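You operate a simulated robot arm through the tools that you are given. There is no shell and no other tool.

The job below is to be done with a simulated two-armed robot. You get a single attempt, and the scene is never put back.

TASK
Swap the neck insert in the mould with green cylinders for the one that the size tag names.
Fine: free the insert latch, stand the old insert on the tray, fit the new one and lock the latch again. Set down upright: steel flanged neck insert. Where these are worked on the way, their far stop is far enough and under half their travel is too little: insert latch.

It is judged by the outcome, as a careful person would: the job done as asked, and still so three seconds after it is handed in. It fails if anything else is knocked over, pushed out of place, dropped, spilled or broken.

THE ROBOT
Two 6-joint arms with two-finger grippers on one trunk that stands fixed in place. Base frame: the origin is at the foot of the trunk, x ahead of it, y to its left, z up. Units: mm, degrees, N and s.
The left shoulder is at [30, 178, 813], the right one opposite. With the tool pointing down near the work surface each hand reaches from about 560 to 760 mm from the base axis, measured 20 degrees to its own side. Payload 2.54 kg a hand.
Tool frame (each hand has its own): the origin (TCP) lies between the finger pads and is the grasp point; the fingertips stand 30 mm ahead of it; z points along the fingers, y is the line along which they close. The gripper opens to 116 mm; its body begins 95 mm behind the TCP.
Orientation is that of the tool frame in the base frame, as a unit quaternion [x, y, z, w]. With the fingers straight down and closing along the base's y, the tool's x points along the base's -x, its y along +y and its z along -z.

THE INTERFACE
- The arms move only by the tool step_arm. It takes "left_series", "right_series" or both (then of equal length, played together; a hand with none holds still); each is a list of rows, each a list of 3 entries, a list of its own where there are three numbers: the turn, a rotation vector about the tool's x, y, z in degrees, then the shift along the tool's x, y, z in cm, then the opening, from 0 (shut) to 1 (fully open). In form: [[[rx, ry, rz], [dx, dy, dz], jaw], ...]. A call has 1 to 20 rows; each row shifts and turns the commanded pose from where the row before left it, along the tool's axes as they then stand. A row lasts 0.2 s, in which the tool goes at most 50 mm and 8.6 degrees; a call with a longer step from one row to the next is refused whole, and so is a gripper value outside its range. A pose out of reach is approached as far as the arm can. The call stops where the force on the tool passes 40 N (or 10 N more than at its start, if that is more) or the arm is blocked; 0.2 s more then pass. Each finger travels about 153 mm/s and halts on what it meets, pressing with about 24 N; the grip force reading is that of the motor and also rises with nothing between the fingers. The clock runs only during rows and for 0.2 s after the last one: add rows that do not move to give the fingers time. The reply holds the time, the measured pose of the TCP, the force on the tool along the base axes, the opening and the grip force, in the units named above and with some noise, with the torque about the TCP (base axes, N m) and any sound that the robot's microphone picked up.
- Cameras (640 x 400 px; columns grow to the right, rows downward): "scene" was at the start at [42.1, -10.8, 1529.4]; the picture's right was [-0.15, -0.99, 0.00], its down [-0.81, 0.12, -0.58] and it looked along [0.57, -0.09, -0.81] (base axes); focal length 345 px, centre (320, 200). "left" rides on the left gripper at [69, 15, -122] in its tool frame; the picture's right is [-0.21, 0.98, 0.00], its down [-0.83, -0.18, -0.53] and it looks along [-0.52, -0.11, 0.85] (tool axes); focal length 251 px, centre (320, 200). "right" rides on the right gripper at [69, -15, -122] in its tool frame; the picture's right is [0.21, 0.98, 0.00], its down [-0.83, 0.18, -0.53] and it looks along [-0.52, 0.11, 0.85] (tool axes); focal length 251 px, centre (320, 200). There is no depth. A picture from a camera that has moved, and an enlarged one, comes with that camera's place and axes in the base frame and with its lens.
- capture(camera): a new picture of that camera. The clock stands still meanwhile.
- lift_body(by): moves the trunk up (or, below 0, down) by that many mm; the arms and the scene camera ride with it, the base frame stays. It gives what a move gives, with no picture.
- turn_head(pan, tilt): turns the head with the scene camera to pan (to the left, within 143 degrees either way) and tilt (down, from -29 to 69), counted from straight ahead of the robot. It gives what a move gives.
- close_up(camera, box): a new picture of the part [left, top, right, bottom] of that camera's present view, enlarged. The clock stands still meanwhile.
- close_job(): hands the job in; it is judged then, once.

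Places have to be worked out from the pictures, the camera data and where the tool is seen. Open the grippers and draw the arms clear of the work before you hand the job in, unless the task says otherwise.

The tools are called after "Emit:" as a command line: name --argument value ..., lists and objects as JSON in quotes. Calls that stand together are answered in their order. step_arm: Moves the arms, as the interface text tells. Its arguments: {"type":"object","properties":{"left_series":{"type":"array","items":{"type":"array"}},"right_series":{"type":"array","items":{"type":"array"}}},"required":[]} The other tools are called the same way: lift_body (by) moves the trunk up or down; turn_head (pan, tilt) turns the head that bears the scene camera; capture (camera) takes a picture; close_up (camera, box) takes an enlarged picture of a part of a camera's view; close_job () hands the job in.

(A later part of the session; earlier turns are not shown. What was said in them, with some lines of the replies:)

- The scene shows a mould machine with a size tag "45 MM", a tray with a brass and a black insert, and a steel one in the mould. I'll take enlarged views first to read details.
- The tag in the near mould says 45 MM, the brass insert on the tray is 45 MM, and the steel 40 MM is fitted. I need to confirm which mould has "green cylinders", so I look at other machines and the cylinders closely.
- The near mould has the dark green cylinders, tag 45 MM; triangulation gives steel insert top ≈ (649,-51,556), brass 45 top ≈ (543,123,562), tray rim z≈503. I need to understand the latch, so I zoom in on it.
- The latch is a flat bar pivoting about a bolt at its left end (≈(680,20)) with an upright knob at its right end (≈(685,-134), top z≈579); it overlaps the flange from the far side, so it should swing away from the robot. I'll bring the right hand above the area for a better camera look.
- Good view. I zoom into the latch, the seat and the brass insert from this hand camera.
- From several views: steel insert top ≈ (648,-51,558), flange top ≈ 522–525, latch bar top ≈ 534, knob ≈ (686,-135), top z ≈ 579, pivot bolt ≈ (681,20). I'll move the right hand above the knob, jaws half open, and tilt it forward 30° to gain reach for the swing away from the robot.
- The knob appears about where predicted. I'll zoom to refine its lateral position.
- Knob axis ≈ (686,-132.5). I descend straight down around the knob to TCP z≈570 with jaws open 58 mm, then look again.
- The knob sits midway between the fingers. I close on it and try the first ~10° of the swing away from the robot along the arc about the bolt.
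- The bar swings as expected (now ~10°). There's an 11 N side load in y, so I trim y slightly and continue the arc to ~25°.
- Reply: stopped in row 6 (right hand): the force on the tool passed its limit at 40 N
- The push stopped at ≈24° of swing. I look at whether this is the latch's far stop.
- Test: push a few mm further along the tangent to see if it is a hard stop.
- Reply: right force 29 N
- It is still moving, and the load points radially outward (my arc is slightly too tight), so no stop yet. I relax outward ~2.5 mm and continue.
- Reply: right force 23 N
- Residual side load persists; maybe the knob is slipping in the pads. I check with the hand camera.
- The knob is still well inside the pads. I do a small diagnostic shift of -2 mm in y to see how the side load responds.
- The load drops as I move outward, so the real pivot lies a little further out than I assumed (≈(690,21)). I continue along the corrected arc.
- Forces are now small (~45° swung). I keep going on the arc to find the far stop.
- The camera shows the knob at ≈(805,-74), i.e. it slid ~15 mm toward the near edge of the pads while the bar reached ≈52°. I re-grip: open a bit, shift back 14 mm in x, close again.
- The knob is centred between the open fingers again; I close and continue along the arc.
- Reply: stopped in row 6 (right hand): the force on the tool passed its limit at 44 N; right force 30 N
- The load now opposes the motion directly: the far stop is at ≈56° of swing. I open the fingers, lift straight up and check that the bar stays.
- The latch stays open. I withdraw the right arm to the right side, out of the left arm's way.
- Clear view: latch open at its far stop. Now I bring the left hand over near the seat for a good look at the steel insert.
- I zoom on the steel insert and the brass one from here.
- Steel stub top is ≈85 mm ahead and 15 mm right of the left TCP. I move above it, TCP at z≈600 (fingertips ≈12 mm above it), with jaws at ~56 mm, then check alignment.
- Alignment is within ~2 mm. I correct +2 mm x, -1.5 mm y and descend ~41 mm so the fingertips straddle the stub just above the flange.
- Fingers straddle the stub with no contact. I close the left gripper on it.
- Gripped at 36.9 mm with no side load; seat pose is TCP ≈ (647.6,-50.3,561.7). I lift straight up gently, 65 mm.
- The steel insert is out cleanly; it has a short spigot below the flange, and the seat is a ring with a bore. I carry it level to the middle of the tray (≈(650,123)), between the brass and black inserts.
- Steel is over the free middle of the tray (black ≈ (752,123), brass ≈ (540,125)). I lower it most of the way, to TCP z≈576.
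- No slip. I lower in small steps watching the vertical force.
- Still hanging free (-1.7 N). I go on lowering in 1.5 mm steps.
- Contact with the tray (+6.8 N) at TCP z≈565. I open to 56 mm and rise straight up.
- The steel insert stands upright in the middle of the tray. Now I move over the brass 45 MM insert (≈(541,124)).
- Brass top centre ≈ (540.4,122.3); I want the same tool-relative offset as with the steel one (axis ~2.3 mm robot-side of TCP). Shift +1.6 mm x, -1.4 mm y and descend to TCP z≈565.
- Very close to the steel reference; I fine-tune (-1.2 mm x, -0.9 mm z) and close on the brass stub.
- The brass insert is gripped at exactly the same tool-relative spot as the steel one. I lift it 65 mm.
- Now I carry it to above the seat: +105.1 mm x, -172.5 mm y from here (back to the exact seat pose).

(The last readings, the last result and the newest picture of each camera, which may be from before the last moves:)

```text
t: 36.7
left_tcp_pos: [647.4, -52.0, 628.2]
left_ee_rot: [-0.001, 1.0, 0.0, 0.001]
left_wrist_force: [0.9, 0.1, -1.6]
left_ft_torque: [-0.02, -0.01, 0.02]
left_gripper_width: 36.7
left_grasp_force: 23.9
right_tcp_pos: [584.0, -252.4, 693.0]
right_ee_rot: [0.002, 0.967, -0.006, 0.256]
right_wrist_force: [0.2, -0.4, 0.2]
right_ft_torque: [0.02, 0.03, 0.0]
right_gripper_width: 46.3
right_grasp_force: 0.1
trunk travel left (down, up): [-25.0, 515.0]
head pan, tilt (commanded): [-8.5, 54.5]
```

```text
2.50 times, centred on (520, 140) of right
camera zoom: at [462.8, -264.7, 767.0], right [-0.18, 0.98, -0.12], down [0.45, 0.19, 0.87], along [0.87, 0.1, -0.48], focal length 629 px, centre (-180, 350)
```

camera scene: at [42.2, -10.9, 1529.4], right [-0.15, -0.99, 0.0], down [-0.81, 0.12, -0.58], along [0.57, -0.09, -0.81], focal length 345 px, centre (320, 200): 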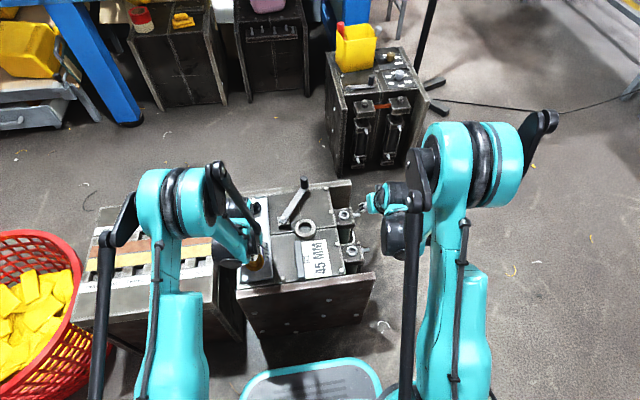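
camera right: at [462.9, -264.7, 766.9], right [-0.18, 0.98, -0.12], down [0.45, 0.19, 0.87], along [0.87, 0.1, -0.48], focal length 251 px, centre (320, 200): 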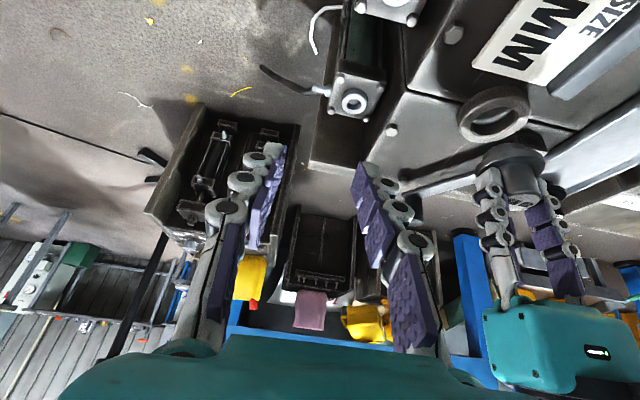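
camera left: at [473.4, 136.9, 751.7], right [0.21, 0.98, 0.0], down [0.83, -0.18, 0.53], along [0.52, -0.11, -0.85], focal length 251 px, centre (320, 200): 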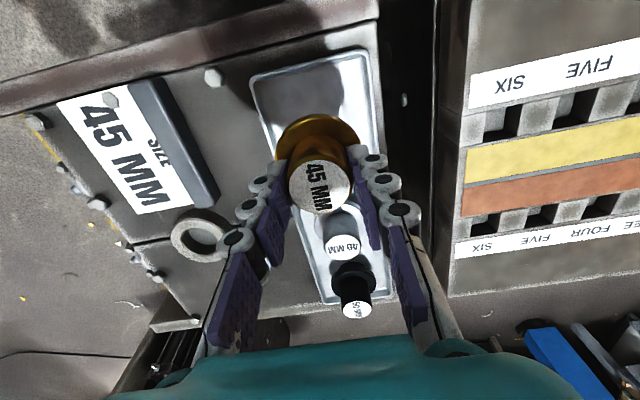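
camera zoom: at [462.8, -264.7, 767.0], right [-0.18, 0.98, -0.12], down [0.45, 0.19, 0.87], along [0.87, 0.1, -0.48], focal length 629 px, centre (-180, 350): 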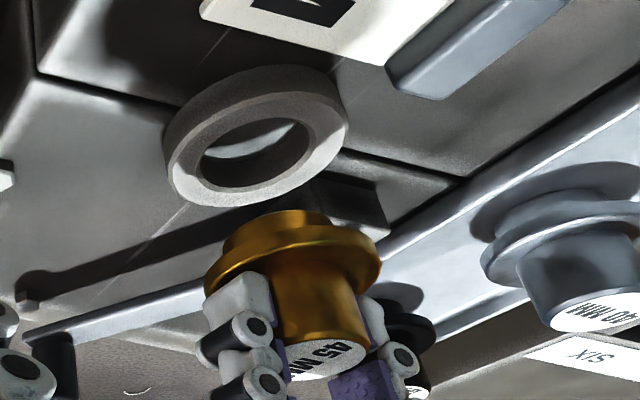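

Looks aligned within a mm or two. I take another still reading and a sharper view to check the lateral position.

Emit:
step_arm --left_series '[[[0, 0, 0], [0, 0, 2.0], 0.2], [[0, 0, 0], [0, 0, 1.0], 0.2], [[0, 0, 0], [0, 0, 0.5], 0.2], [[0, 0, 0], [0, 0, 0], 0.2], [[0, 0, 0], [0, 0, 0], 0.2]]'

Emit:
close_up --camera "right" --box '[440, 70, 580, 190]'

Emit:
close_up --camera "left" --box '[240, 70, 400, 230]'

Emit:
close_up --camera "scene" --box '[275, 195, 345, 245]'

```text
t: 37.9
left_tcp_pos: [646.6, -50.7, 593.1]
left_ee_rot: [-0.001, 1.0, 0.0, 0.0]
left_wrist_force: [0.2, -0.3, -1.5]
left_ft_torque: [0.0, 0.0, -0.04]
left_gripper_width: 37.0
left_grasp_force: 23.8
right_tcp_pos: [583.3, -251.2, 694.3]
right_ee_rot: [0.002, 0.967, -0.005, 0.257]
right_wrist_force: [-0.5, -0.1, -0.4]
right_ft_torque: [0.03, -0.03, -0.01]
right_gripper_width: 46.4
right_grasp_force: 0.1
trunk travel left (down, up): [-25.0, 515.0]
head pan, tilt (commanded): [-8.5, 54.5]
```

```text
3.33 times, centred on (510, 130) of right
camera zoom: at [462.8, -264.7, 767.0], right [-0.18, 0.98, -0.12], down [0.45, 0.19, 0.87], along [0.87, 0.1, -0.48], focal length 838 px, centre (-313, 433)
```

zoom: 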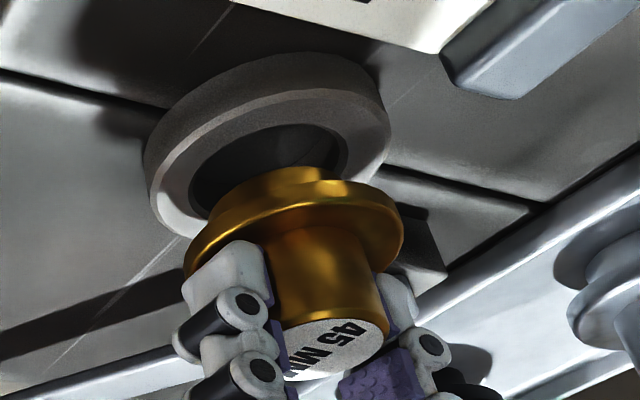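

```text
2.50 times, centred on (320, 150) of left
camera zoom: at [578.3, -35.8, 715.8], right [0.21, 0.98, 0.0], down [0.83, -0.18, 0.53], along [0.52, -0.11, -0.85], focal length 629 px, centre (320, 325)
```

zoom: 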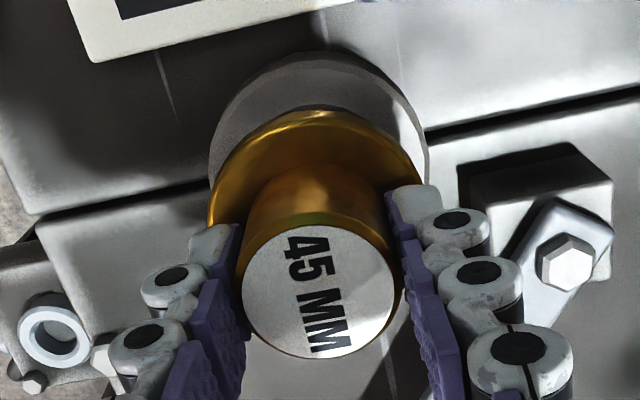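

```text
8.00 times, centred on (310, 220) of scene
camera zoom: at [42.4, -10.9, 1529.4], right [-0.15, -0.99, 0.0], down [-0.81, 0.12, -0.58], along [0.57, -0.09, -0.81], focal length 2761 px, centre (400, 40)
```

zoom: 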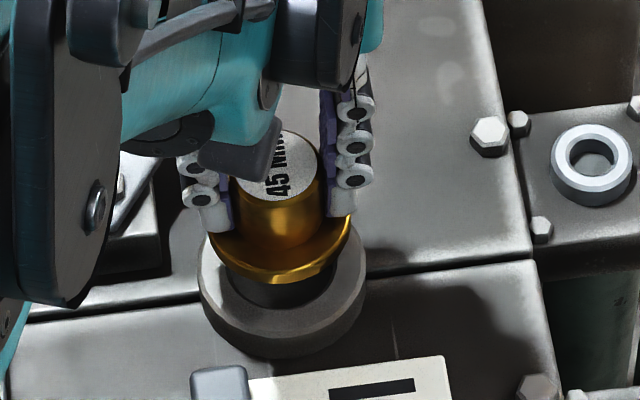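

Well centred over the ring bore. I lower 11 mm, then proceed in small steps.

Emit:
step_arm --left_series '[[[0, 0, 0], [0, 0, 0.5], 0.2], [[0, 0, 0], [0, 0, 0.4], 0.2], [[0, 0, 0], [0, 0, 0.2], 0.2], [[0, 0, 0], [0, 0, 0], 0.2]]'

Emit:
close_up --camera "right" --box '[440, 70, 580, 190]'

Emit:
close_up --camera "scene" --box '[285, 200, 335, 240]'

```text
t: 38.9
left_tcp_pos: [648.0, -50.9, 583.3]
left_ee_rot: [-0.001, 1.0, 0.0, 0.0]
left_wrist_force: [-0.5, -0.5, -0.4]
left_ft_torque: [0.02, 0.03, -0.01]
left_gripper_width: 36.5
left_grasp_force: 23.7
right_tcp_pos: [583.5, -251.3, 694.0]
right_ee_rot: [0.003, 0.967, -0.007, 0.256]
right_wrist_force: [-1.1, 0.4, 0.3]
right_ft_torque: [0.0, 0.01, 0.0]
right_gripper_width: 46.3
right_grasp_force: 0.1
trunk travel left (down, up): [-25.0, 515.0]
head pan, tilt (commanded): [-8.5, 54.5]
```

```text
3.33 times, centred on (510, 130) of right
camera zoom: at [462.9, -264.7, 767.0], right [-0.18, 0.98, -0.12], down [0.45, 0.19, 0.87], along [0.87, 0.1, -0.48], focal length 838 px, centre (-313, 433)
```

zoom: 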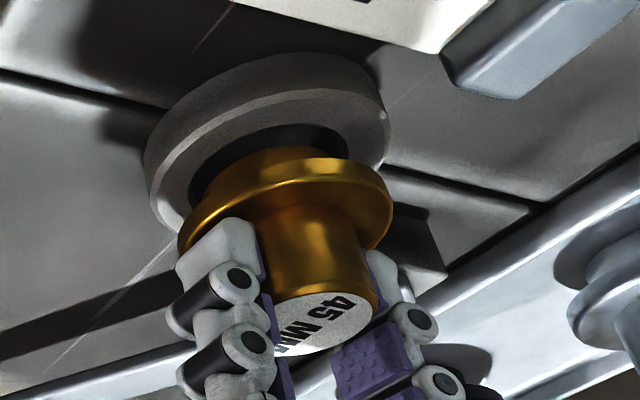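

```text
10.00 times, centred on (310, 220) of scene
camera zoom: at [42.4, -10.9, 1529.4], right [-0.15, -0.99, 0.0], down [-0.81, 0.12, -0.58], along [0.57, -0.09, -0.81], focal length 3452 px, centre (420, 0)
```

zoom: 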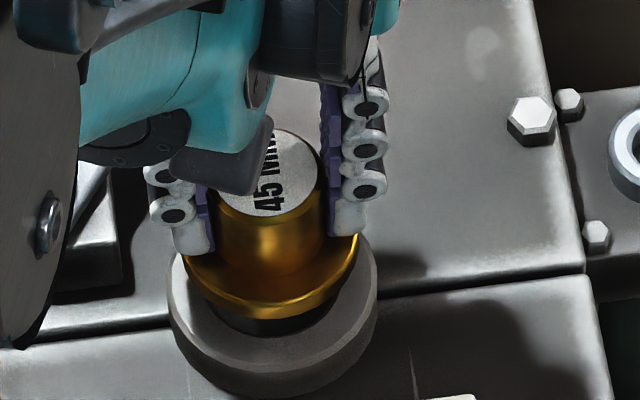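

Still free. I step down 2 mm at a time now, watching the force as the spigot enters the bore.

Emit:
step_arm --left_series '[[[0, 0, 0], [0, 0, 0.2], 0.2], [[0, 0, 0], [0, 0, 0.2], 0.2], [[0, 0, 0], [0, 0, 0.2], 0.2], [[0, 0, 0], [0, 0, 0], 0.2]]'

```text
t: 39.9
left_tcp_pos: [648.5, -49.4, 577.2]
left_ee_rot: [0.0, 1.0, 0.0, 0.0]
left_wrist_force: [0.7, -0.2, -1.4]
left_ft_torque: [0.02, -0.02, 0.0]
left_gripper_width: 36.8
left_grasp_force: 23.7
right_tcp_pos: [583.2, -250.8, 694.3]
right_ee_rot: [0.002, 0.967, -0.006, 0.256]
right_wrist_force: [-1.0, 0.2, 1.1]
right_ft_torque: [-0.01, -0.01, -0.02]
right_gripper_width: 46.4
right_grasp_force: 0.1
trunk travel left (down, up): [-25.0, 515.0]
head pan, tilt (commanded): [-8.5, 54.5]
```

Emit:
step_arm --left_series '[[[0, 0, 0], [0, 0, 0.2], 0.2], [[0, 0, 0], [0, 0, 0.2], 0.2], [[0, 0, 0], [0, 0, 0.2], 0.2], [[0, 0, 0], [0, 0, 0], 0.2]]'

Emit:
close_up --camera "right" --box '[440, 70, 580, 190]'

```text
t: 40.9
left_tcp_pos: [646.8, -50.6, 571.2]
left_ee_rot: [-0.001, 1.0, -0.001, 0.001]
left_wrist_force: [0.3, 0.0, -2.1]
left_ft_torque: [-0.02, 0.01, -0.01]
left_gripper_width: 37.0
left_grasp_force: 23.6
right_tcp_pos: [584.4, -251.0, 694.6]
right_ee_rot: [0.003, 0.967, -0.006, 0.256]
right_wrist_force: [0.6, -0.1, -0.1]
right_ft_torque: [0.02, 0.01, -0.04]
right_gripper_width: 46.7
right_grasp_force: 0.0
trunk travel left (down, up): [-25.0, 515.0]
head pan, tilt (commanded): [-8.5, 54.5]
```

```text
3.33 times, centred on (510, 130) of right
camera zoom: at [462.9, -264.7, 767.0], right [-0.18, 0.98, -0.12], down [0.45, 0.19, 0.87], along [0.87, 0.1, -0.48], focal length 838 px, centre (-313, 433)
```

zoom: 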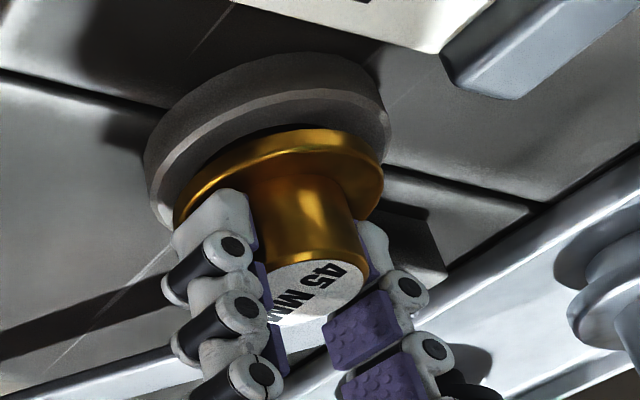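

The spigot is entering freely. I continue down.

Emit:
step_arm --left_series '[[[0, 0, 0], [0, 0, 0.2], 0.2], [[0, 0, 0], [0, 0, 0.2], 0.2], [[0, 0, 0], [0, 0, 0.2], 0.2], [[0, 0, 0], [0, 0, 0], 0.2]]'

```text
t: 41.9
left_tcp_pos: [647.2, -49.5, 566.3]
left_ee_rot: [-0.001, 1.0, 0.0, 0.0]
left_wrist_force: [-0.3, 0.6, -1.0]
left_ft_torque: [0.01, 0.03, -0.04]
left_gripper_width: 36.9
left_grasp_force: 24.1
right_tcp_pos: [583.8, -251.6, 693.8]
right_ee_rot: [0.003, 0.966, -0.006, 0.257]
right_wrist_force: [0.5, 0.1, 0.6]
right_ft_torque: [0.0, 0.02, 0.02]
right_gripper_width: 46.7
right_grasp_force: 0.0
trunk travel left (down, up): [-25.0, 515.0]
head pan, tilt (commanded): [-8.5, 54.5]
```

Emit:
step_arm --left_series '[[[0, 0, 0], [0, 0, 0.12], 0.2], [[0, 0, 0], [0, 0, 0.12], 0.2], [[0, 0, 0], [0, 0, 0], 0.2]]'

```text
t: 42.7
left_tcp_pos: [646.7, -50.7, 563.3]
left_ee_rot: [-0.001, 1.0, -0.001, 0.0]
left_wrist_force: [0.4, -0.1, -1.3]
left_ft_torque: [0.01, -0.02, -0.02]
left_gripper_width: 36.9
left_grasp_force: 24.2
right_tcp_pos: [582.9, -250.8, 693.6]
right_ee_rot: [0.003, 0.967, -0.006, 0.256]
right_wrist_force: [0.1, -0.3, 0.5]
right_ft_torque: [-0.01, -0.01, 0.02]
right_gripper_width: 46.4
right_grasp_force: 0.1
trunk travel left (down, up): [-25.0, 515.0]
head pan, tilt (commanded): [-8.5, 54.5]
```

Emit:
step_arm --left_series '[[[0, 0, 0], [0, 0, 0.12], 0.2], [[0, 0, 0], [0, 0, 0.1], 0.2], [[0, 0, 0], [0, 0, 0], 0.2]]'

Emit:
close_up --camera "right" --box '[440, 70, 580, 190]'

```text
t: 43.5
left_tcp_pos: [646.0, -51.5, 561.7]
left_ee_rot: [-0.001, 1.0, -0.001, 0.001]
left_wrist_force: [3.4, -0.8, 14.1]
left_ft_torque: [-0.09, 0.18, 0.05]
left_gripper_width: 36.9
left_grasp_force: 23.5
right_tcp_pos: [584.2, -250.3, 694.3]
right_ee_rot: [0.002, 0.967, -0.006, 0.256]
right_wrist_force: [-0.5, -0.4, -0.5]
right_ft_torque: [0.02, -0.01, 0.01]
right_gripper_width: 46.4
right_grasp_force: 0.2
trunk travel left (down, up): [-25.0, 515.0]
head pan, tilt (commanded): [-8.5, 54.5]
```

```text
3.33 times, centred on (510, 130) of right
camera zoom: at [462.3, -264.8, 767.5], right [-0.18, 0.98, -0.12], down [0.45, 0.19, 0.87], along [0.87, 0.1, -0.48], focal length 838 px, centre (-313, 433)
```

zoom: 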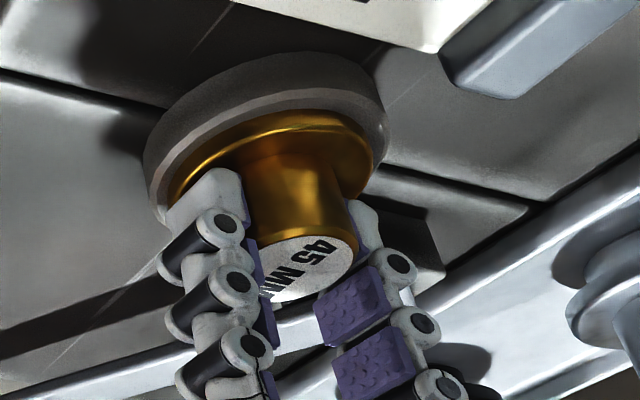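

Seated: +14 N at TCP z≈561.7, the same height as the steel one sat. I open and rise straight up.

Emit:
step_arm --left_series '[[[0, 0, 0], [0, 0, 0], 0.48], [[0, 0, 0], [0, 0, 0], 0.48], [[0, 0, 0], [0, 0, -1.0], 0.48], [[0, 0, 0], [0, 0, -2.5], 0.48], [[0, 0, 0], [0, 0, -3.5], 0.48], [[0, 0, 0], [0, 0, 0], 0.48]]'

Emit:
close_up --camera "right" --box '[420, 60, 620, 220]'

Emit:
close_up --camera "left" --box '[240, 70, 400, 230]'

```text
t: 44.9
left_tcp_pos: [646.0, -49.6, 628.5]
left_ee_rot: [-0.001, 1.0, 0.0, 0.001]
left_wrist_force: [-0.4, 0.5, 0.4]
left_ft_torque: [0.02, 0.0, -0.03]
left_gripper_width: 55.7
left_grasp_force: 0.1
right_tcp_pos: [583.0, -252.0, 694.0]
right_ee_rot: [0.004, 0.967, -0.007, 0.255]
right_wrist_force: [-0.1, 0.2, -0.3]
right_ft_torque: [-0.03, -0.04, -0.01]
right_gripper_width: 46.3
right_grasp_force: 0.0
trunk travel left (down, up): [-25.0, 515.0]
head pan, tilt (commanded): [-8.5, 54.5]
```

```text
2.50 times, centred on (520, 140) of right
camera zoom: at [462.8, -264.7, 767.0], right [-0.18, 0.98, -0.12], down [0.45, 0.19, 0.87], along [0.87, 0.1, -0.48], focal length 629 px, centre (-180, 350)
```

zoom: 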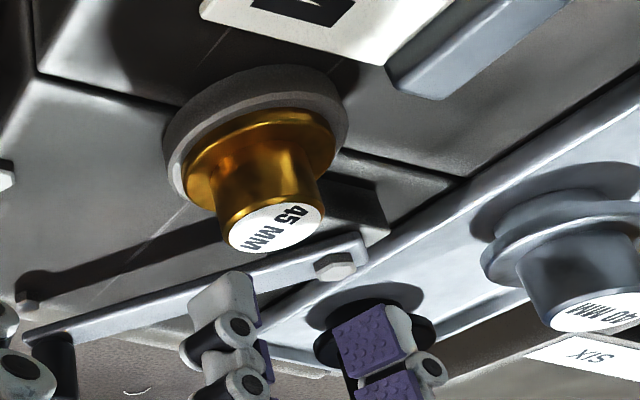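

```text
2.50 times, centred on (320, 150) of left
camera zoom: at [577.6, -35.4, 751.6], right [0.21, 0.98, 0.0], down [0.83, -0.18, 0.53], along [0.52, -0.11, -0.85], focal length 629 px, centre (320, 325)
```

zoom: 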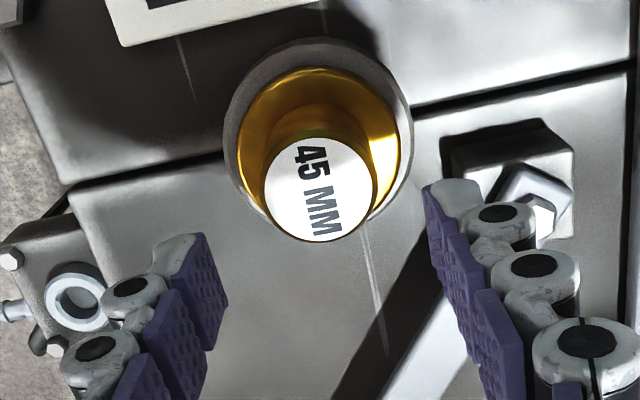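

Brass 45 MM sits flush and centred. I withdraw the left arm up and to the left.

Emit:
step_arm --left_series '[[[0, 0, 0], [0, 0, -3.0], 0.48], [[0, 0, 0], [0, 0, -3.0], 0.48], [[0, 0, 0], [1.49, 3.85, -1.9], 0.48], [[0, 0, 0], [1.49, 3.85, -1.9], 0.48], [[0, 0, 0], [1.49, 3.85, -1.9], 0.48], [[0, 0, 0], [1.49, 3.85, -1.9], 0.6], [[0, 0, 0], [1.49, 3.85, -1.9], 0.8], [[0, 0, 0], [1.49, 3.85, -1.9], 1], [[0, 0, 0], [1.49, 3.85, -1.9], 1], [[0, 0, 0], [1.49, 3.85, -1.9], 1]]'

Emit:
capture --camera "scene"

Emit:
close_up --camera "scene" --box '[225, 170, 375, 290]'

```text
t: 47.1
left_tcp_pos: [526.5, 257.6, 842.5]
left_ee_rot: [0.0, 1.0, 0.0, 0.0]
left_wrist_force: [0.3, 0.2, 0.4]
left_ft_torque: [-0.02, 0.02, 0.0]
left_gripper_width: 116.1
left_grasp_force: 0.1
right_tcp_pos: [583.0, -251.1, 693.7]
right_ee_rot: [0.001, 0.967, -0.005, 0.256]
right_wrist_force: [-0.5, 0.1, -0.5]
right_ft_torque: [0.03, 0.0, -0.01]
right_gripper_width: 46.6
right_grasp_force: 0.1
trunk travel left (down, up): [-25.0, 515.0]
head pan, tilt (commanded): [-8.5, 54.5]
```

```text
taken
camera scene: at [41.5, -10.4, 1529.5], right [-0.15, -0.99, 0.0], down [-0.81, 0.12, -0.58], along [0.57, -0.09, -0.81], focal length 345 px, centre (320, 200)
```

scene: 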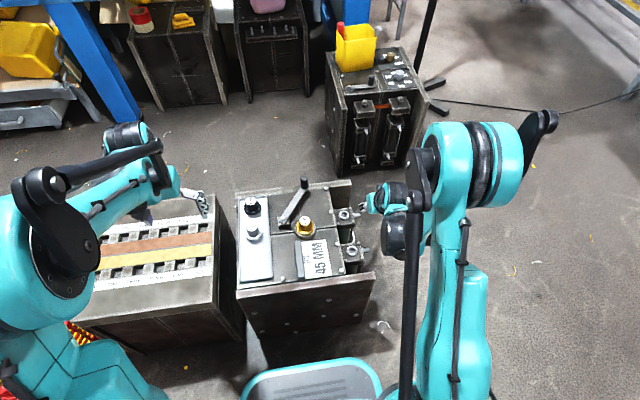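

```text
3.33 times, centred on (300, 230) of scene
camera zoom: at [41.5, -10.4, 1529.5], right [-0.15, -0.99, 0.0], down [-0.81, 0.12, -0.58], along [0.57, -0.09, -0.81], focal length 1150 px, centre (387, 100)
```

zoom: 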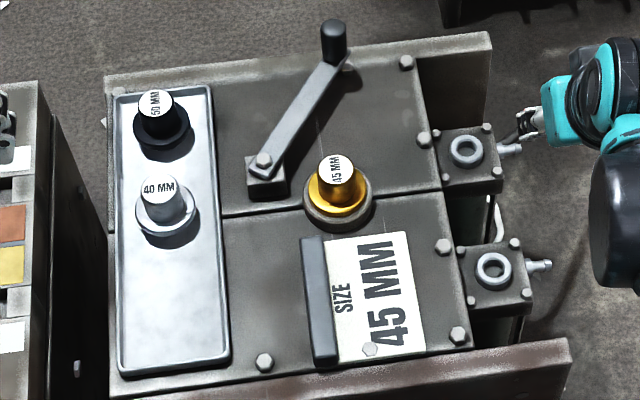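

Everything is in place: brass in the mould, steel upright on the tray, latch still open. I bring the right hand back above the knob by retracing its path.

Emit:
step_arm --right_series '[[[0, 0, 0], [-2.7, 2.71, 1.9], 0.5], [[0, 0, 0], [-2.7, 2.71, 1.9], 0.5], [[0, 0, 0], [-2.7, 2.71, 1.9], 0.5], [[0, 0, 0], [-2.7, 2.71, 1.9], 0.5], [[0, 0, 0], [-2.7, 2.71, 1.9], 0.5], [[0, 0, 0], [-2.7, 2.71, 1.9], 0.5], [[0, 0, 0], [-2.0, 2.4, 1.5], 0.5], [[0, 0, 0], [0, 0, 0], 0.5]]'

Emit:
capture --camera "right"

Emit:
close_up --camera "right" --box '[240, 0, 430, 140]'

```text
t: 48.9
left_tcp_pos: [526.4, 256.6, 842.8]
left_ee_rot: [0.0, 1.0, 0.001, 0.0]
left_wrist_force: [0.4, 0.5, 0.4]
left_ft_torque: [0.0, -0.01, -0.02]
left_gripper_width: 115.9
left_grasp_force: 0.1
right_tcp_pos: [808.5, -67.0, 670.0]
right_ee_rot: [0.003, 0.967, -0.006, 0.256]
right_wrist_force: [0.6, -0.6, 0.5]
right_ft_torque: [0.04, -0.02, 0.01]
right_gripper_width: 58.0
right_grasp_force: 0.1
trunk travel left (down, up): [-25.0, 515.0]
head pan, tilt (commanded): [-8.5, 54.5]
```

```text
taken
camera right: at [687.6, -80.2, 743.0], right [-0.18, 0.98, -0.12], down [0.45, 0.19, 0.87], along [0.87, 0.1, -0.48], focal length 251 px, centre (320, 200)
```

right: 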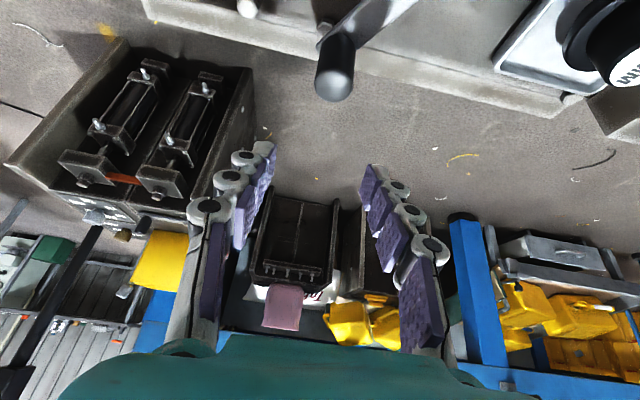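

```text
2.86 times, centred on (335, 70) of right
camera zoom: at [687.6, -80.2, 743.0], right [-0.18, 0.98, -0.12], down [0.45, 0.19, 0.87], along [0.87, 0.1, -0.48], focal length 718 px, centre (277, 571)
```

zoom: 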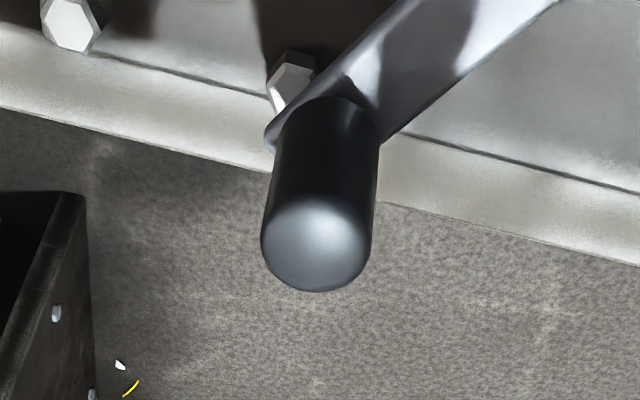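

Knob ≈ (809.4,-66), right under the TCP. I descend vertically to TCP z≈571 with the fingers straddling it.

Emit:
step_arm --right_series '[[[0, 0, 0], [1.11, -0.06, 2.2], 0.5], [[0, 0, 0], [1.22, 0, 2.14], 0.5], [[0, 0, 0], [1.22, 0, 2.14], 0.5], [[0, 0, 0], [1.22, 0, 2.14], 0.5], [[0, 0, 0], [0, 0, 0], 0.5]]'

Emit:
close_up --camera "right" --box '[220, 60, 440, 240]'

```text
t: 50.1
left_tcp_pos: [526.1, 255.8, 842.6]
left_ee_rot: [-0.001, 1.0, -0.001, 0.0]
left_wrist_force: [-0.6, -0.5, 0.6]
left_ft_torque: [0.01, 0.01, 0.0]
left_gripper_width: 116.2
left_grasp_force: 0.0
right_tcp_pos: [809.9, -67.4, 571.2]
right_ee_rot: [0.002, 0.967, -0.006, 0.256]
right_wrist_force: [-0.3, 0.6, -1.0]
right_ft_torque: [-0.03, -0.01, 0.01]
right_gripper_width: 58.2
right_grasp_force: 0.0
trunk travel left (down, up): [-25.0, 515.0]
head pan, tilt (commanded): [-8.5, 54.5]
```

```text
2.22 times, centred on (330, 150) of right
camera zoom: at [688.8, -81.3, 644.5], right [-0.18, 0.98, -0.12], down [0.45, 0.19, 0.87], along [0.87, 0.1, -0.48], focal length 559 px, centre (298, 311)
```

zoom: 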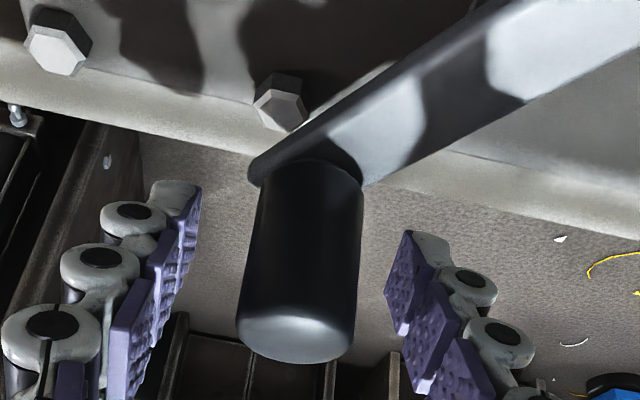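

Fingers straddle the knob. I grip and swing it back toward the locked position, first ~15° of arc.

Emit:
step_arm --right_series '[[[0, 0, 0], [0, 0, 0], 0.15], [[0, 0, 0], [0, 0, 0], 0.15], [[0, 0, 0], [0.39, -0.595, -0.224], 0.15], [[0, 0, 0], [0.39, -0.595, -0.224], 0.15], [[0, 0, 0], [0.39, -0.49, -0.224], 0.15], [[0, 0, 0], [0.39, -0.49, -0.224], 0.15], [[0, 0, 0], [0.425, -0.45, -0.244], 0.15], [[0, 0, 0], [0.425, -0.45, -0.244], 0.15], [[0, 0, 0], [0, 0, 0], 0.15]]'

Emit:
close_up --camera "right" --box '[220, 60, 440, 240]'

Emit:
close_up --camera "scene" --box '[270, 160, 360, 230]'

```text
t: 52.1
left_tcp_pos: [525.6, 258.0, 842.9]
left_ee_rot: [-0.001, 1.0, -0.001, -0.001]
left_wrist_force: [-0.3, -0.1, 0.1]
left_ft_torque: [0.03, -0.02, 0.01]
left_gripper_width: 115.9
left_grasp_force: 0.1
right_tcp_pos: [782.5, -96.5, 570.9]
right_ee_rot: [0.001, 0.967, -0.005, 0.255]
right_wrist_force: [-1.9, 8.1, -5.6]
right_ft_torque: [0.28, -0.3, -0.52]
right_gripper_width: 26.4
right_grasp_force: 45.0
trunk travel left (down, up): [-25.0, 515.0]
head pan, tilt (commanded): [-8.5, 54.5]
```

```text
2.22 times, centred on (330, 150) of right
camera zoom: at [661.6, -110.5, 644.9], right [-0.18, 0.98, -0.12], down [0.46, 0.19, 0.87], along [0.87, 0.1, -0.48], focal length 559 px, centre (298, 311)
```

zoom: 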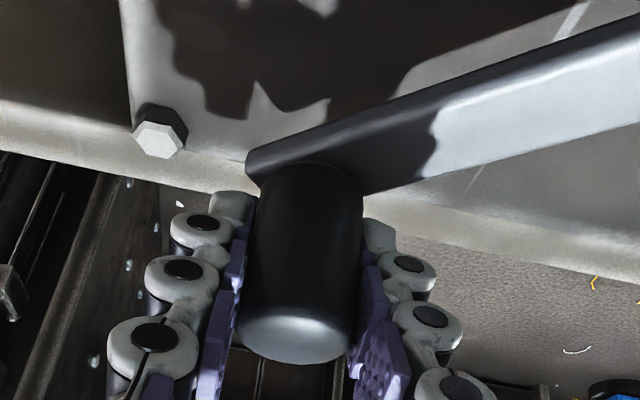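

```text
5.71 times, centred on (315, 195) of scene
camera zoom: at [42.6, -10.2, 1529.4], right [-0.15, -0.99, 0.0], down [-0.81, 0.12, -0.58], along [0.57, -0.09, -0.81], focal length 1972 px, centre (349, 229)
```

zoom: 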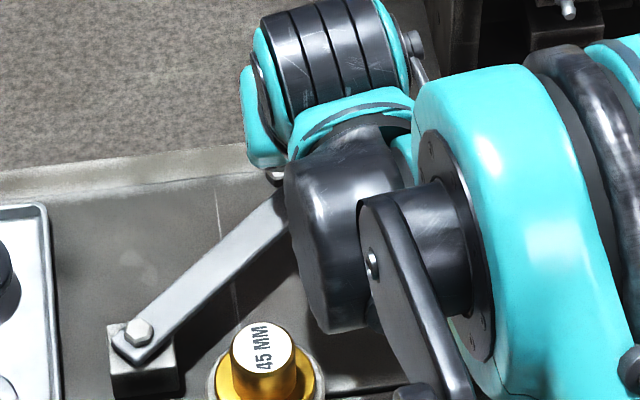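

Smooth so far, knob still centred in the pads and loads small. I continue to ~25°.

Emit:
step_arm --right_series '[[[0, 0, 0], [0.456, -0.405, -0.261], 0.15], [[0, 0, 0], [0.456, -0.405, -0.261], 0.15], [[0, 0, 0], [0.486, -0.355, -0.278], 0.15], [[0, 0, 0], [0.486, -0.355, -0.278], 0.15], [[0, 0, 0], [0.512, -0.305, -0.293], 0.15], [[0, 0, 0], [0.512, -0.305, -0.293], 0.15], [[0, 0, 0], [0, 0, 0], 0.15]]'

Emit:
close_up --camera "right" --box '[220, 60, 440, 240]'

Emit:
close_up --camera "scene" --box '[270, 160, 360, 230]'

```text
t: 53.7
left_tcp_pos: [527.7, 257.6, 842.4]
left_ee_rot: [0.0, 1.0, 0.001, 0.0]
left_wrist_force: [-0.1, 0.3, 0.5]
left_ft_torque: [0.0, 0.05, 0.01]
left_gripper_width: 115.8
left_grasp_force: 0.1
right_tcp_pos: [746.0, -119.3, 572.1]
right_ee_rot: [0.003, 0.966, -0.006, 0.257]
right_wrist_force: [3.0, 0.6, -7.1]
right_ft_torque: [0.22, -0.56, -0.38]
right_gripper_width: 26.0
right_grasp_force: 44.9
trunk travel left (down, up): [-25.0, 515.0]
head pan, tilt (commanded): [-8.5, 54.5]
```

```text
2.22 times, centred on (330, 150) of right
camera zoom: at [626.6, -132.9, 644.9], right [-0.18, 0.98, -0.12], down [0.45, 0.19, 0.87], along [0.87, 0.1, -0.48], focal length 559 px, centre (298, 311)
```

zoom: 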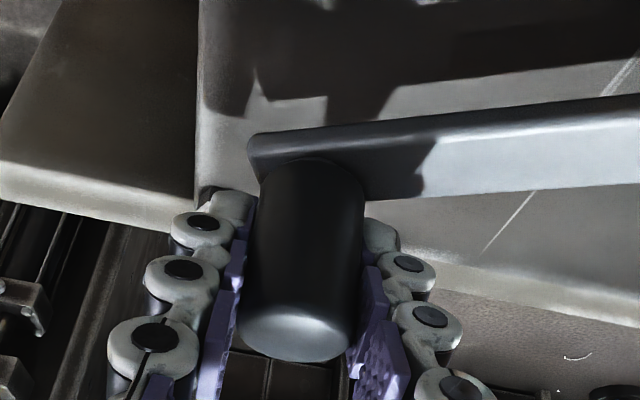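

```text
5.71 times, centred on (315, 195) of scene
camera zoom: at [43.1, -11.0, 1529.4], right [-0.15, -0.99, 0.0], down [-0.81, 0.12, -0.58], along [0.57, -0.09, -0.82], focal length 1972 px, centre (349, 229)
```

zoom: 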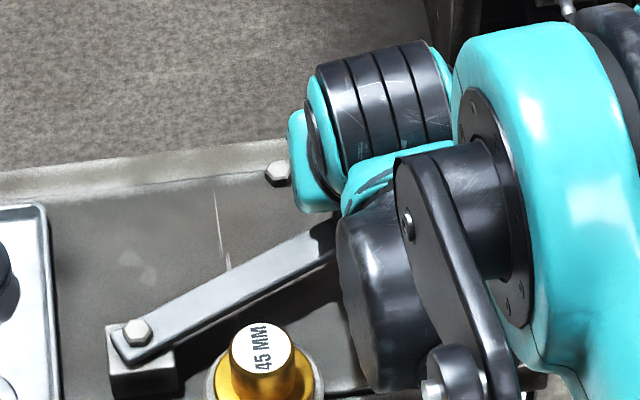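

Still going well. On to ~10°.

Emit:
step_arm --right_series '[[[0, 0, 0], [0.534, -0.255, -0.306], 0.15], [[0, 0, 0], [0.534, -0.255, -0.306], 0.15], [[0, 0, 0], [0.551, -0.2, -0.316], 0.15], [[0, 0, 0], [0.551, -0.2, -0.316], 0.15], [[0, 0, 0], [0.564, -0.145, -0.323], 0.15], [[0, 0, 0], [0.564, -0.145, -0.323], 0.15], [[0, 0, 0], [0, 0, 0], 0.15]]'

Emit:
close_up --camera "right" --box '[220, 60, 440, 240]'

Emit:
close_up --camera "scene" --box '[270, 160, 360, 240]'

```text
t: 55.3
left_tcp_pos: [526.8, 256.9, 842.7]
left_ee_rot: [-0.001, 1.0, 0.0, -0.001]
left_wrist_force: [-0.3, 0.6, -0.1]
left_ft_torque: [-0.03, 0.0, -0.01]
left_gripper_width: 116.0
left_grasp_force: 0.1
right_tcp_pos: [709.4, -130.5, 571.3]
right_ee_rot: [0.003, 0.967, -0.006, 0.255]
right_wrist_force: [0.7, 0.4, -9.4]
right_ft_torque: [0.28, -0.32, -0.12]
right_gripper_width: 25.9
right_grasp_force: 44.9
trunk travel left (down, up): [-25.0, 515.0]
head pan, tilt (commanded): [-8.5, 54.5]
```

```text
2.22 times, centred on (330, 150) of right
camera zoom: at [588.9, -144.3, 645.2], right [-0.18, 0.98, -0.12], down [0.46, 0.19, 0.87], along [0.87, 0.1, -0.48], focal length 559 px, centre (298, 311)
```

zoom: 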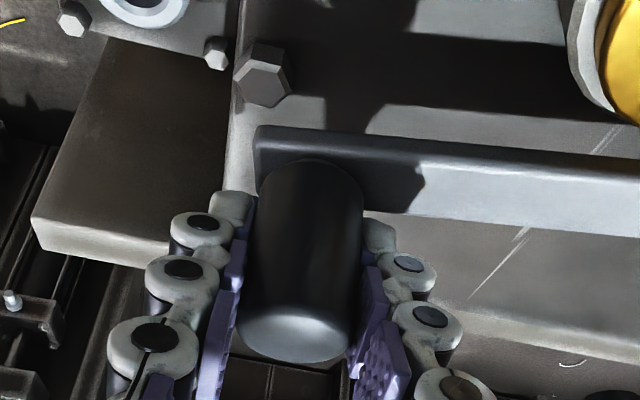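

```text
5.00 times, centred on (315, 200) of scene
camera zoom: at [43.2, -11.0, 1529.4], right [-0.15, -0.99, 0.0], down [-0.81, 0.12, -0.58], along [0.57, -0.09, -0.82], focal length 1726 px, centre (345, 200)
```

zoom: 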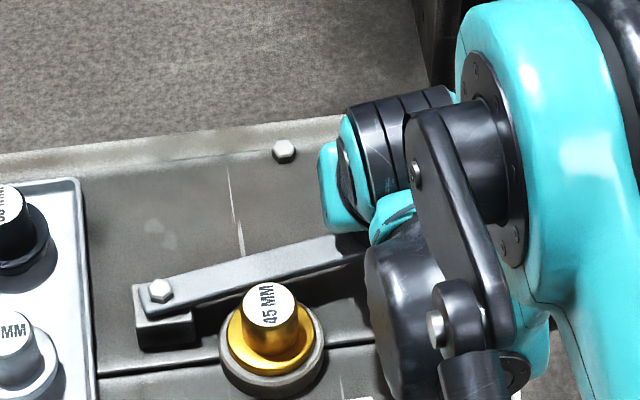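

Last stretch to the locked position.

Emit:
step_arm --right_series '[[[0, 0, 0], [0.569, -0.085, -0.326], 0.15], [[0, 0, 0], [0.569, -0.085, -0.326], 0.15], [[0, 0, 0], [0.49, -0.03, -0.281], 0.15], [[0, 0, 0], [0.49, -0.03, -0.281], 0.15], [[0, 0, 0], [0, 0, 0], 0.15]]'

Emit:
close_up --camera "right" --box '[220, 0, 500, 240]'

Emit:
close_up --camera "scene" --box '[275, 195, 345, 240]'

```text
t: 56.5
left_tcp_pos: [528.3, 256.8, 842.5]
left_ee_rot: [-0.001, 1.0, 0.0, -0.001]
left_wrist_force: [0.1, -0.6, -0.2]
left_ft_torque: [-0.01, 0.01, 0.02]
left_gripper_width: 115.8
left_grasp_force: 0.1
right_tcp_pos: [685.1, -132.9, 572.8]
right_ee_rot: [0.001, 0.967, -0.006, 0.255]
right_wrist_force: [0.8, 1.9, -12.0]
right_ft_torque: [0.09, -0.58, -0.19]
right_gripper_width: 26.2
right_grasp_force: 44.7
trunk travel left (down, up): [-25.0, 515.0]
head pan, tilt (commanded): [-8.5, 54.5]
```

```text
1.67 times, centred on (360, 120) of right
camera zoom: at [564.4, -146.5, 645.3], right [-0.18, 0.98, -0.12], down [0.46, 0.19, 0.87], along [0.87, 0.1, -0.48], focal length 419 px, centre (253, 333)
```

zoom: 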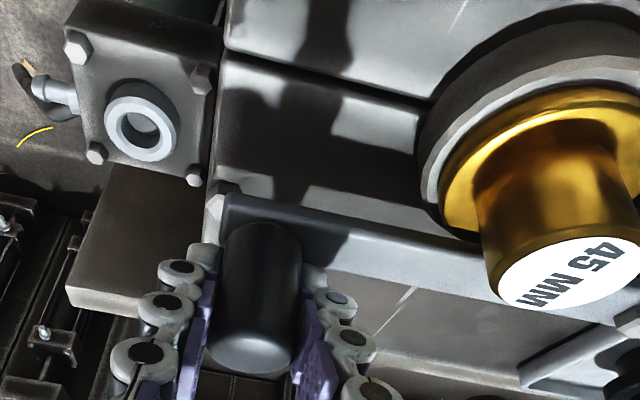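

```text
8.89 times, centred on (310, 218) of scene
camera zoom: at [43.6, -11.0, 1529.3], right [-0.15, -0.99, 0.0], down [-0.81, 0.12, -0.58], along [0.57, -0.09, -0.82], focal length 3068 px, centre (409, 44)
```

zoom: 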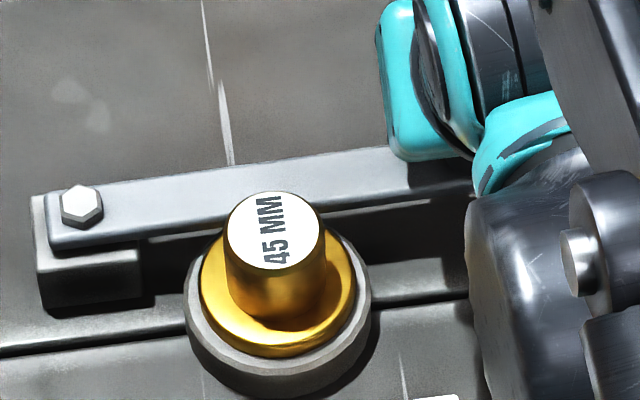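

The bar looks back at its original position over the flange. I relieve the small vertical load and press gently ~3 mm further toward the closed stop to check it is fully home.

Emit:
step_arm --right_series '[[[0, 0, 0], [0.075, 0, 0.13], 0.15], [[0, 0, 0], [0.13, 0, -0.075], 0.15], [[0, 0, 0], [0.13, 0, -0.075], 0.15], [[0, 0, 0], [0, 0, 0], 0.15]]'

Emit:
close_up --camera "scene" --box '[275, 195, 345, 240]'

Emit:
close_up --camera "right" --box '[220, 0, 500, 240]'

```text
t: 57.5
left_tcp_pos: [526.7, 257.1, 841.8]
left_ee_rot: [-0.002, 1.0, 0.0, 0.001]
left_wrist_force: [-0.8, 0.0, -0.2]
left_ft_torque: [-0.01, -0.03, -0.03]
left_gripper_width: 116.2
left_grasp_force: 0.0
right_tcp_pos: [683.3, -133.8, 572.1]
right_ee_rot: [0.004, 0.966, -0.007, 0.257]
right_wrist_force: [2.3, -4.4, 7.1]
right_ft_torque: [0.07, -0.42, -0.38]
right_gripper_width: 26.1
right_grasp_force: 44.7
trunk travel left (down, up): [-25.0, 515.0]
head pan, tilt (commanded): [-8.5, 54.5]
```

```text
8.89 times, centred on (310, 218) of scene
camera zoom: at [41.6, -11.1, 1529.5], right [-0.15, -0.99, 0.0], down [-0.81, 0.12, -0.58], along [0.57, -0.09, -0.81], focal length 3068 px, centre (409, 44)
```

zoom: 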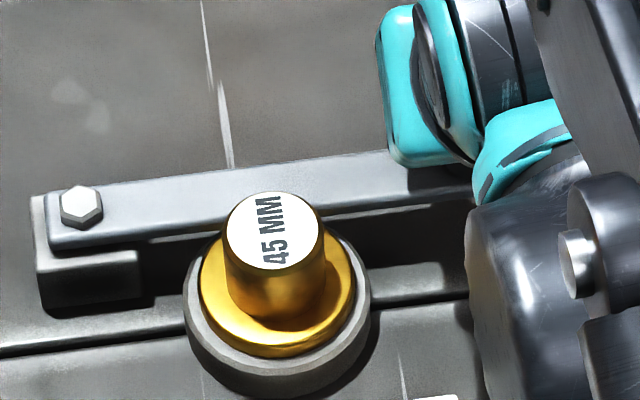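

```text
1.67 times, centred on (360, 120) of right
camera zoom: at [562.0, -146.4, 644.9], right [-0.18, 0.98, -0.12], down [0.45, 0.19, 0.87], along [0.87, 0.1, -0.48], focal length 419 px, centre (253, 333)
```

zoom: 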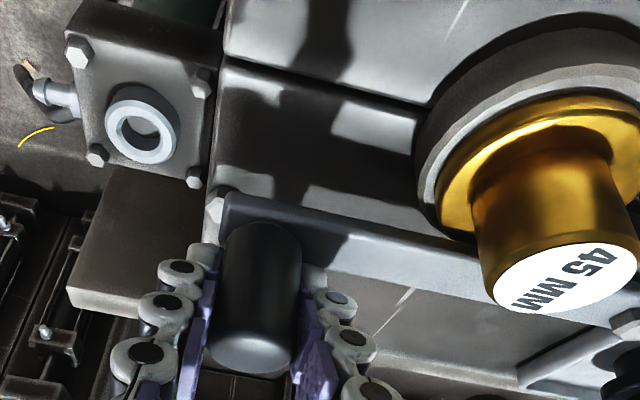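

Only 2 N so far, so not yet firmly on the stop. I press a few mm more, watching the force.

Emit:
step_arm --right_series '[[[0, 0, 0], [0.13, 0, -0.075], 0.15], [[0, 0, 0], [0.13, 0, -0.075], 0.15], [[0, 0, 0], [0, 0, 0], 0.15]]'

Emit:
close_up --camera "scene" --box '[275, 195, 345, 240]'

```text
t: 58.3
left_tcp_pos: [525.7, 256.8, 843.2]
left_ee_rot: [-0.001, 1.0, 0.001, 0.0]
left_wrist_force: [-0.4, -0.9, -0.1]
left_ft_torque: [-0.01, 0.0, 0.02]
left_gripper_width: 116.3
left_grasp_force: 0.1
right_tcp_pos: [681.6, -132.8, 571.9]
right_ee_rot: [0.001, 0.966, -0.006, 0.258]
right_wrist_force: [31.3, -4.2, 16.8]
right_ft_torque: [0.03, 0.18, -0.01]
right_gripper_width: 26.2
right_grasp_force: 45.7
trunk travel left (down, up): [-25.0, 515.0]
head pan, tilt (commanded): [-8.5, 54.5]
```

```text
8.89 times, centred on (310, 218) of scene
camera zoom: at [43.2, -10.8, 1529.5], right [-0.15, -0.99, 0.0], down [-0.81, 0.12, -0.58], along [0.57, -0.09, -0.81], focal length 3068 px, centre (409, 44)
```

zoom: 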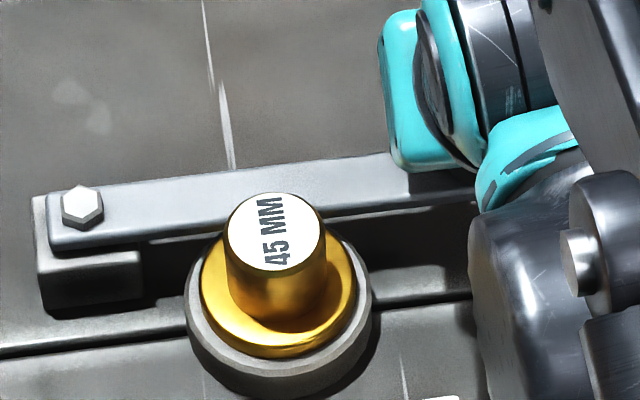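

Firm stop reached (31 N opposing). The latch is home. I open the fingers and lift straight up off the knob.

Emit:
step_arm --right_series '[[[0, 0, 0], [-0.09, 0, 0.05], 0.15], [[0, 0, 0], [0, 0, 0], 0.45], [[0, 0, 0], [0, 0, 0], 0.45], [[0, 0, 0], [-1.0, 0, -1.73], 0.45], [[0, 0, 0], [-1.5, 0, -2.6], 0.45], [[0, 0, 0], [-1.5, 0, -2.6], 0.45], [[0, 0, 0], [-1.0, 0, -1.73], 0.45]]'

Emit:
close_up --camera "right" --box '[240, 0, 560, 200]'

Emit:
close_up --camera "scene" --box '[275, 195, 345, 240]'

```text
t: 59.9
left_tcp_pos: [526.4, 257.3, 842.4]
left_ee_rot: [-0.001, 1.0, 0.0, 0.0]
left_wrist_force: [-0.5, -0.1, -0.5]
left_ft_torque: [0.0, -0.02, -0.01]
left_gripper_width: 116.1
left_grasp_force: 0.0
right_tcp_pos: [681.4, -132.6, 672.1]
right_ee_rot: [0.003, 0.967, -0.006, 0.256]
right_wrist_force: [0.4, -0.3, -0.3]
right_ft_torque: [0.0, 0.0, 0.01]
right_gripper_width: 52.1
right_grasp_force: 0.1
trunk travel left (down, up): [-25.0, 515.0]
head pan, tilt (commanded): [-8.5, 54.5]
```

```text
2.00 times, centred on (400, 100) of right
camera zoom: at [561.7, -145.6, 744.8], right [-0.18, 0.98, -0.12], down [0.45, 0.19, 0.87], along [0.87, 0.1, -0.48], focal length 503 px, centre (160, 400)
```

zoom: 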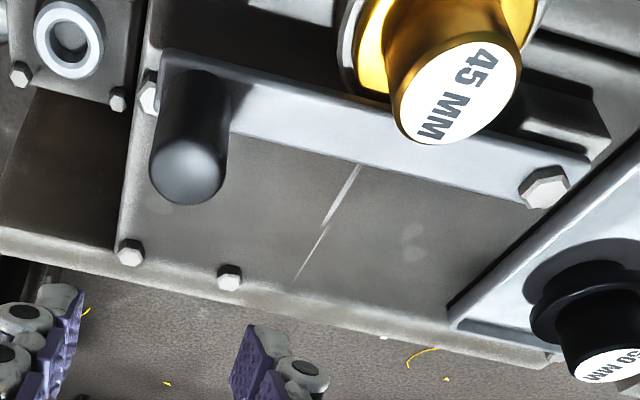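

```text
8.89 times, centred on (310, 218) of scene
camera zoom: at [41.9, -10.8, 1529.4], right [-0.15, -0.99, 0.0], down [-0.81, 0.12, -0.58], along [0.57, -0.09, -0.81], focal length 3068 px, centre (409, 44)
```

zoom: 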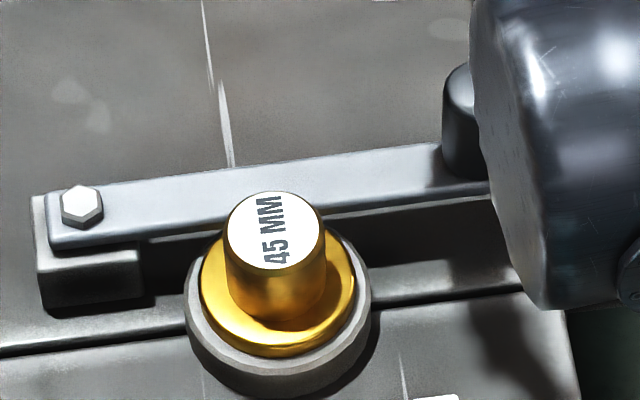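

The latch is back exactly as it was at the start, now over the brass flange. I withdraw the right arm back, right and up, opening its gripper.

Emit:
step_arm --right_series '[[[0, 0, 0], [-1.5, 0, -2.6], 0.45], [[0, 0, 0], [2.7, -2.71, -1.9], 0.6], [[0, 0, 0], [2.7, -2.71, -1.9], 0.8], [[0, 0, 0], [2.7, -2.71, -1.9], 1], [[0, 0, 0], [2.7, -2.71, -1.9], 1], [[0, 0, 0], [2.7, -2.0, -1.9], 1], [[0, 0, 0], [-1.5, 0, -2.6], 1], [[0, 0, 0], [-1.5, 0, -2.6], 1]]'

Emit:
capture --camera "scene"

Emit:
close_up --camera "scene" --box '[225, 170, 375, 290]'

Emit:
close_up --camera "left" --box '[30, 40, 330, 260]'

```text
t: 61.7
left_tcp_pos: [526.2, 257.3, 842.4]
left_ee_rot: [-0.001, 1.0, 0.001, 0.0]
left_wrist_force: [-0.1, 0.9, -0.4]
left_ft_torque: [0.01, 0.01, 0.01]
left_gripper_width: 116.1
left_grasp_force: 0.0
right_tcp_pos: [527.5, -259.8, 794.4]
right_ee_rot: [0.002, 0.967, -0.006, 0.256]
right_wrist_force: [0.3, 0.7, 0.3]
right_ft_torque: [-0.01, 0.03, 0.02]
right_gripper_width: 116.1
right_grasp_force: 0.0
right hand out of reach, approached as far as the arm can: row 5, 6
trunk travel left (down, up): [-25.0, 515.0]
head pan, tilt (commanded): [-8.5, 54.5]
```

```text
taken
camera scene: at [41.3, -10.6, 1529.5], right [-0.15, -0.99, 0.0], down [-0.81, 0.12, -0.58], along [0.57, -0.09, -0.81], focal length 345 px, centre (320, 200)
```

scene: 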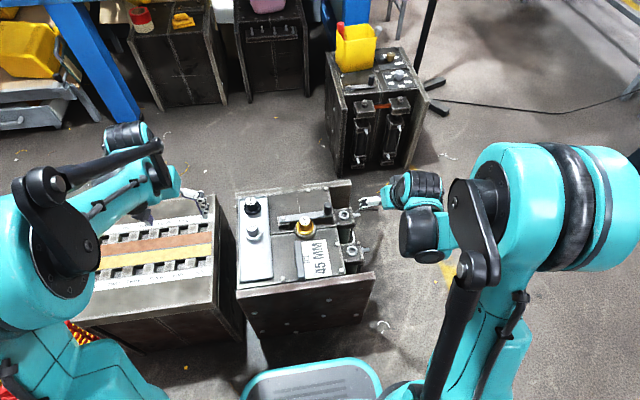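

```text
3.33 times, centred on (300, 230) of scene
camera zoom: at [41.3, -10.6, 1529.5], right [-0.15, -0.99, 0.0], down [-0.81, 0.12, -0.58], along [0.57, -0.09, -0.81], focal length 1150 px, centre (387, 100)
```

zoom: 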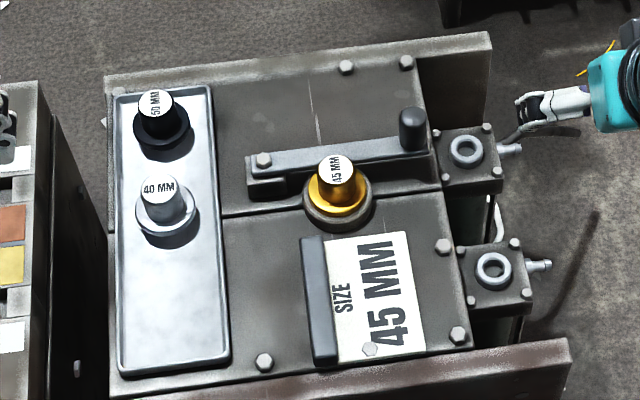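

```text
1.82 times, centred on (180, 150) of left
camera zoom: at [457.2, 271.7, 964.9], right [0.21, 0.98, 0.0], down [0.83, -0.18, 0.53], along [0.52, -0.11, -0.85], focal length 457 px, centre (574, 291)
```

zoom: 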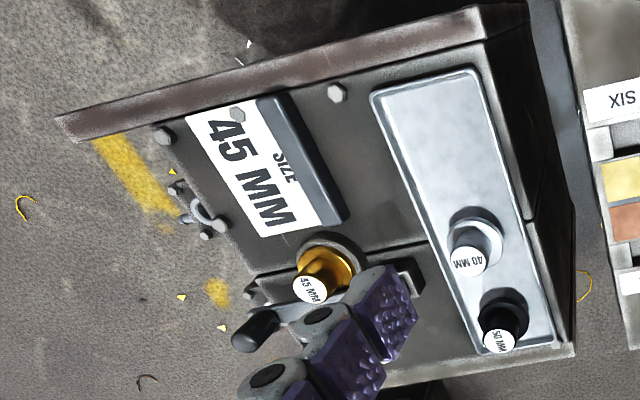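

The final views show brass 45 MM seated under the locked latch, steel 40 MM upright on the tray and the black insert untouched. Both arms are clear with grippers open, so I hand the job in.

Emit:
close_job

```text
The job is handed in.
```

The insert swap is done and handed in. The brass 45 MM insert named by the size tag is now seated in the mould with green cylinders.

- **Latch:** I swung it about 56° to its far stop to free the old insert. After the swap I swung it back to its closed stop, matching where it sat at the start.
- **Old insert:** the steel 40 MM insert stands upright on the tray, between where the brass one stood and the black 50 MM one, which I left untouched.
- **New insert:** it seated at the same height as the old one, with its flange flush on the ring.

Both arms are clear of the work with the grippers open, and nothing else was touched or moved. The hand-in reply gave no verdict, so I can't confirm how it was judged.
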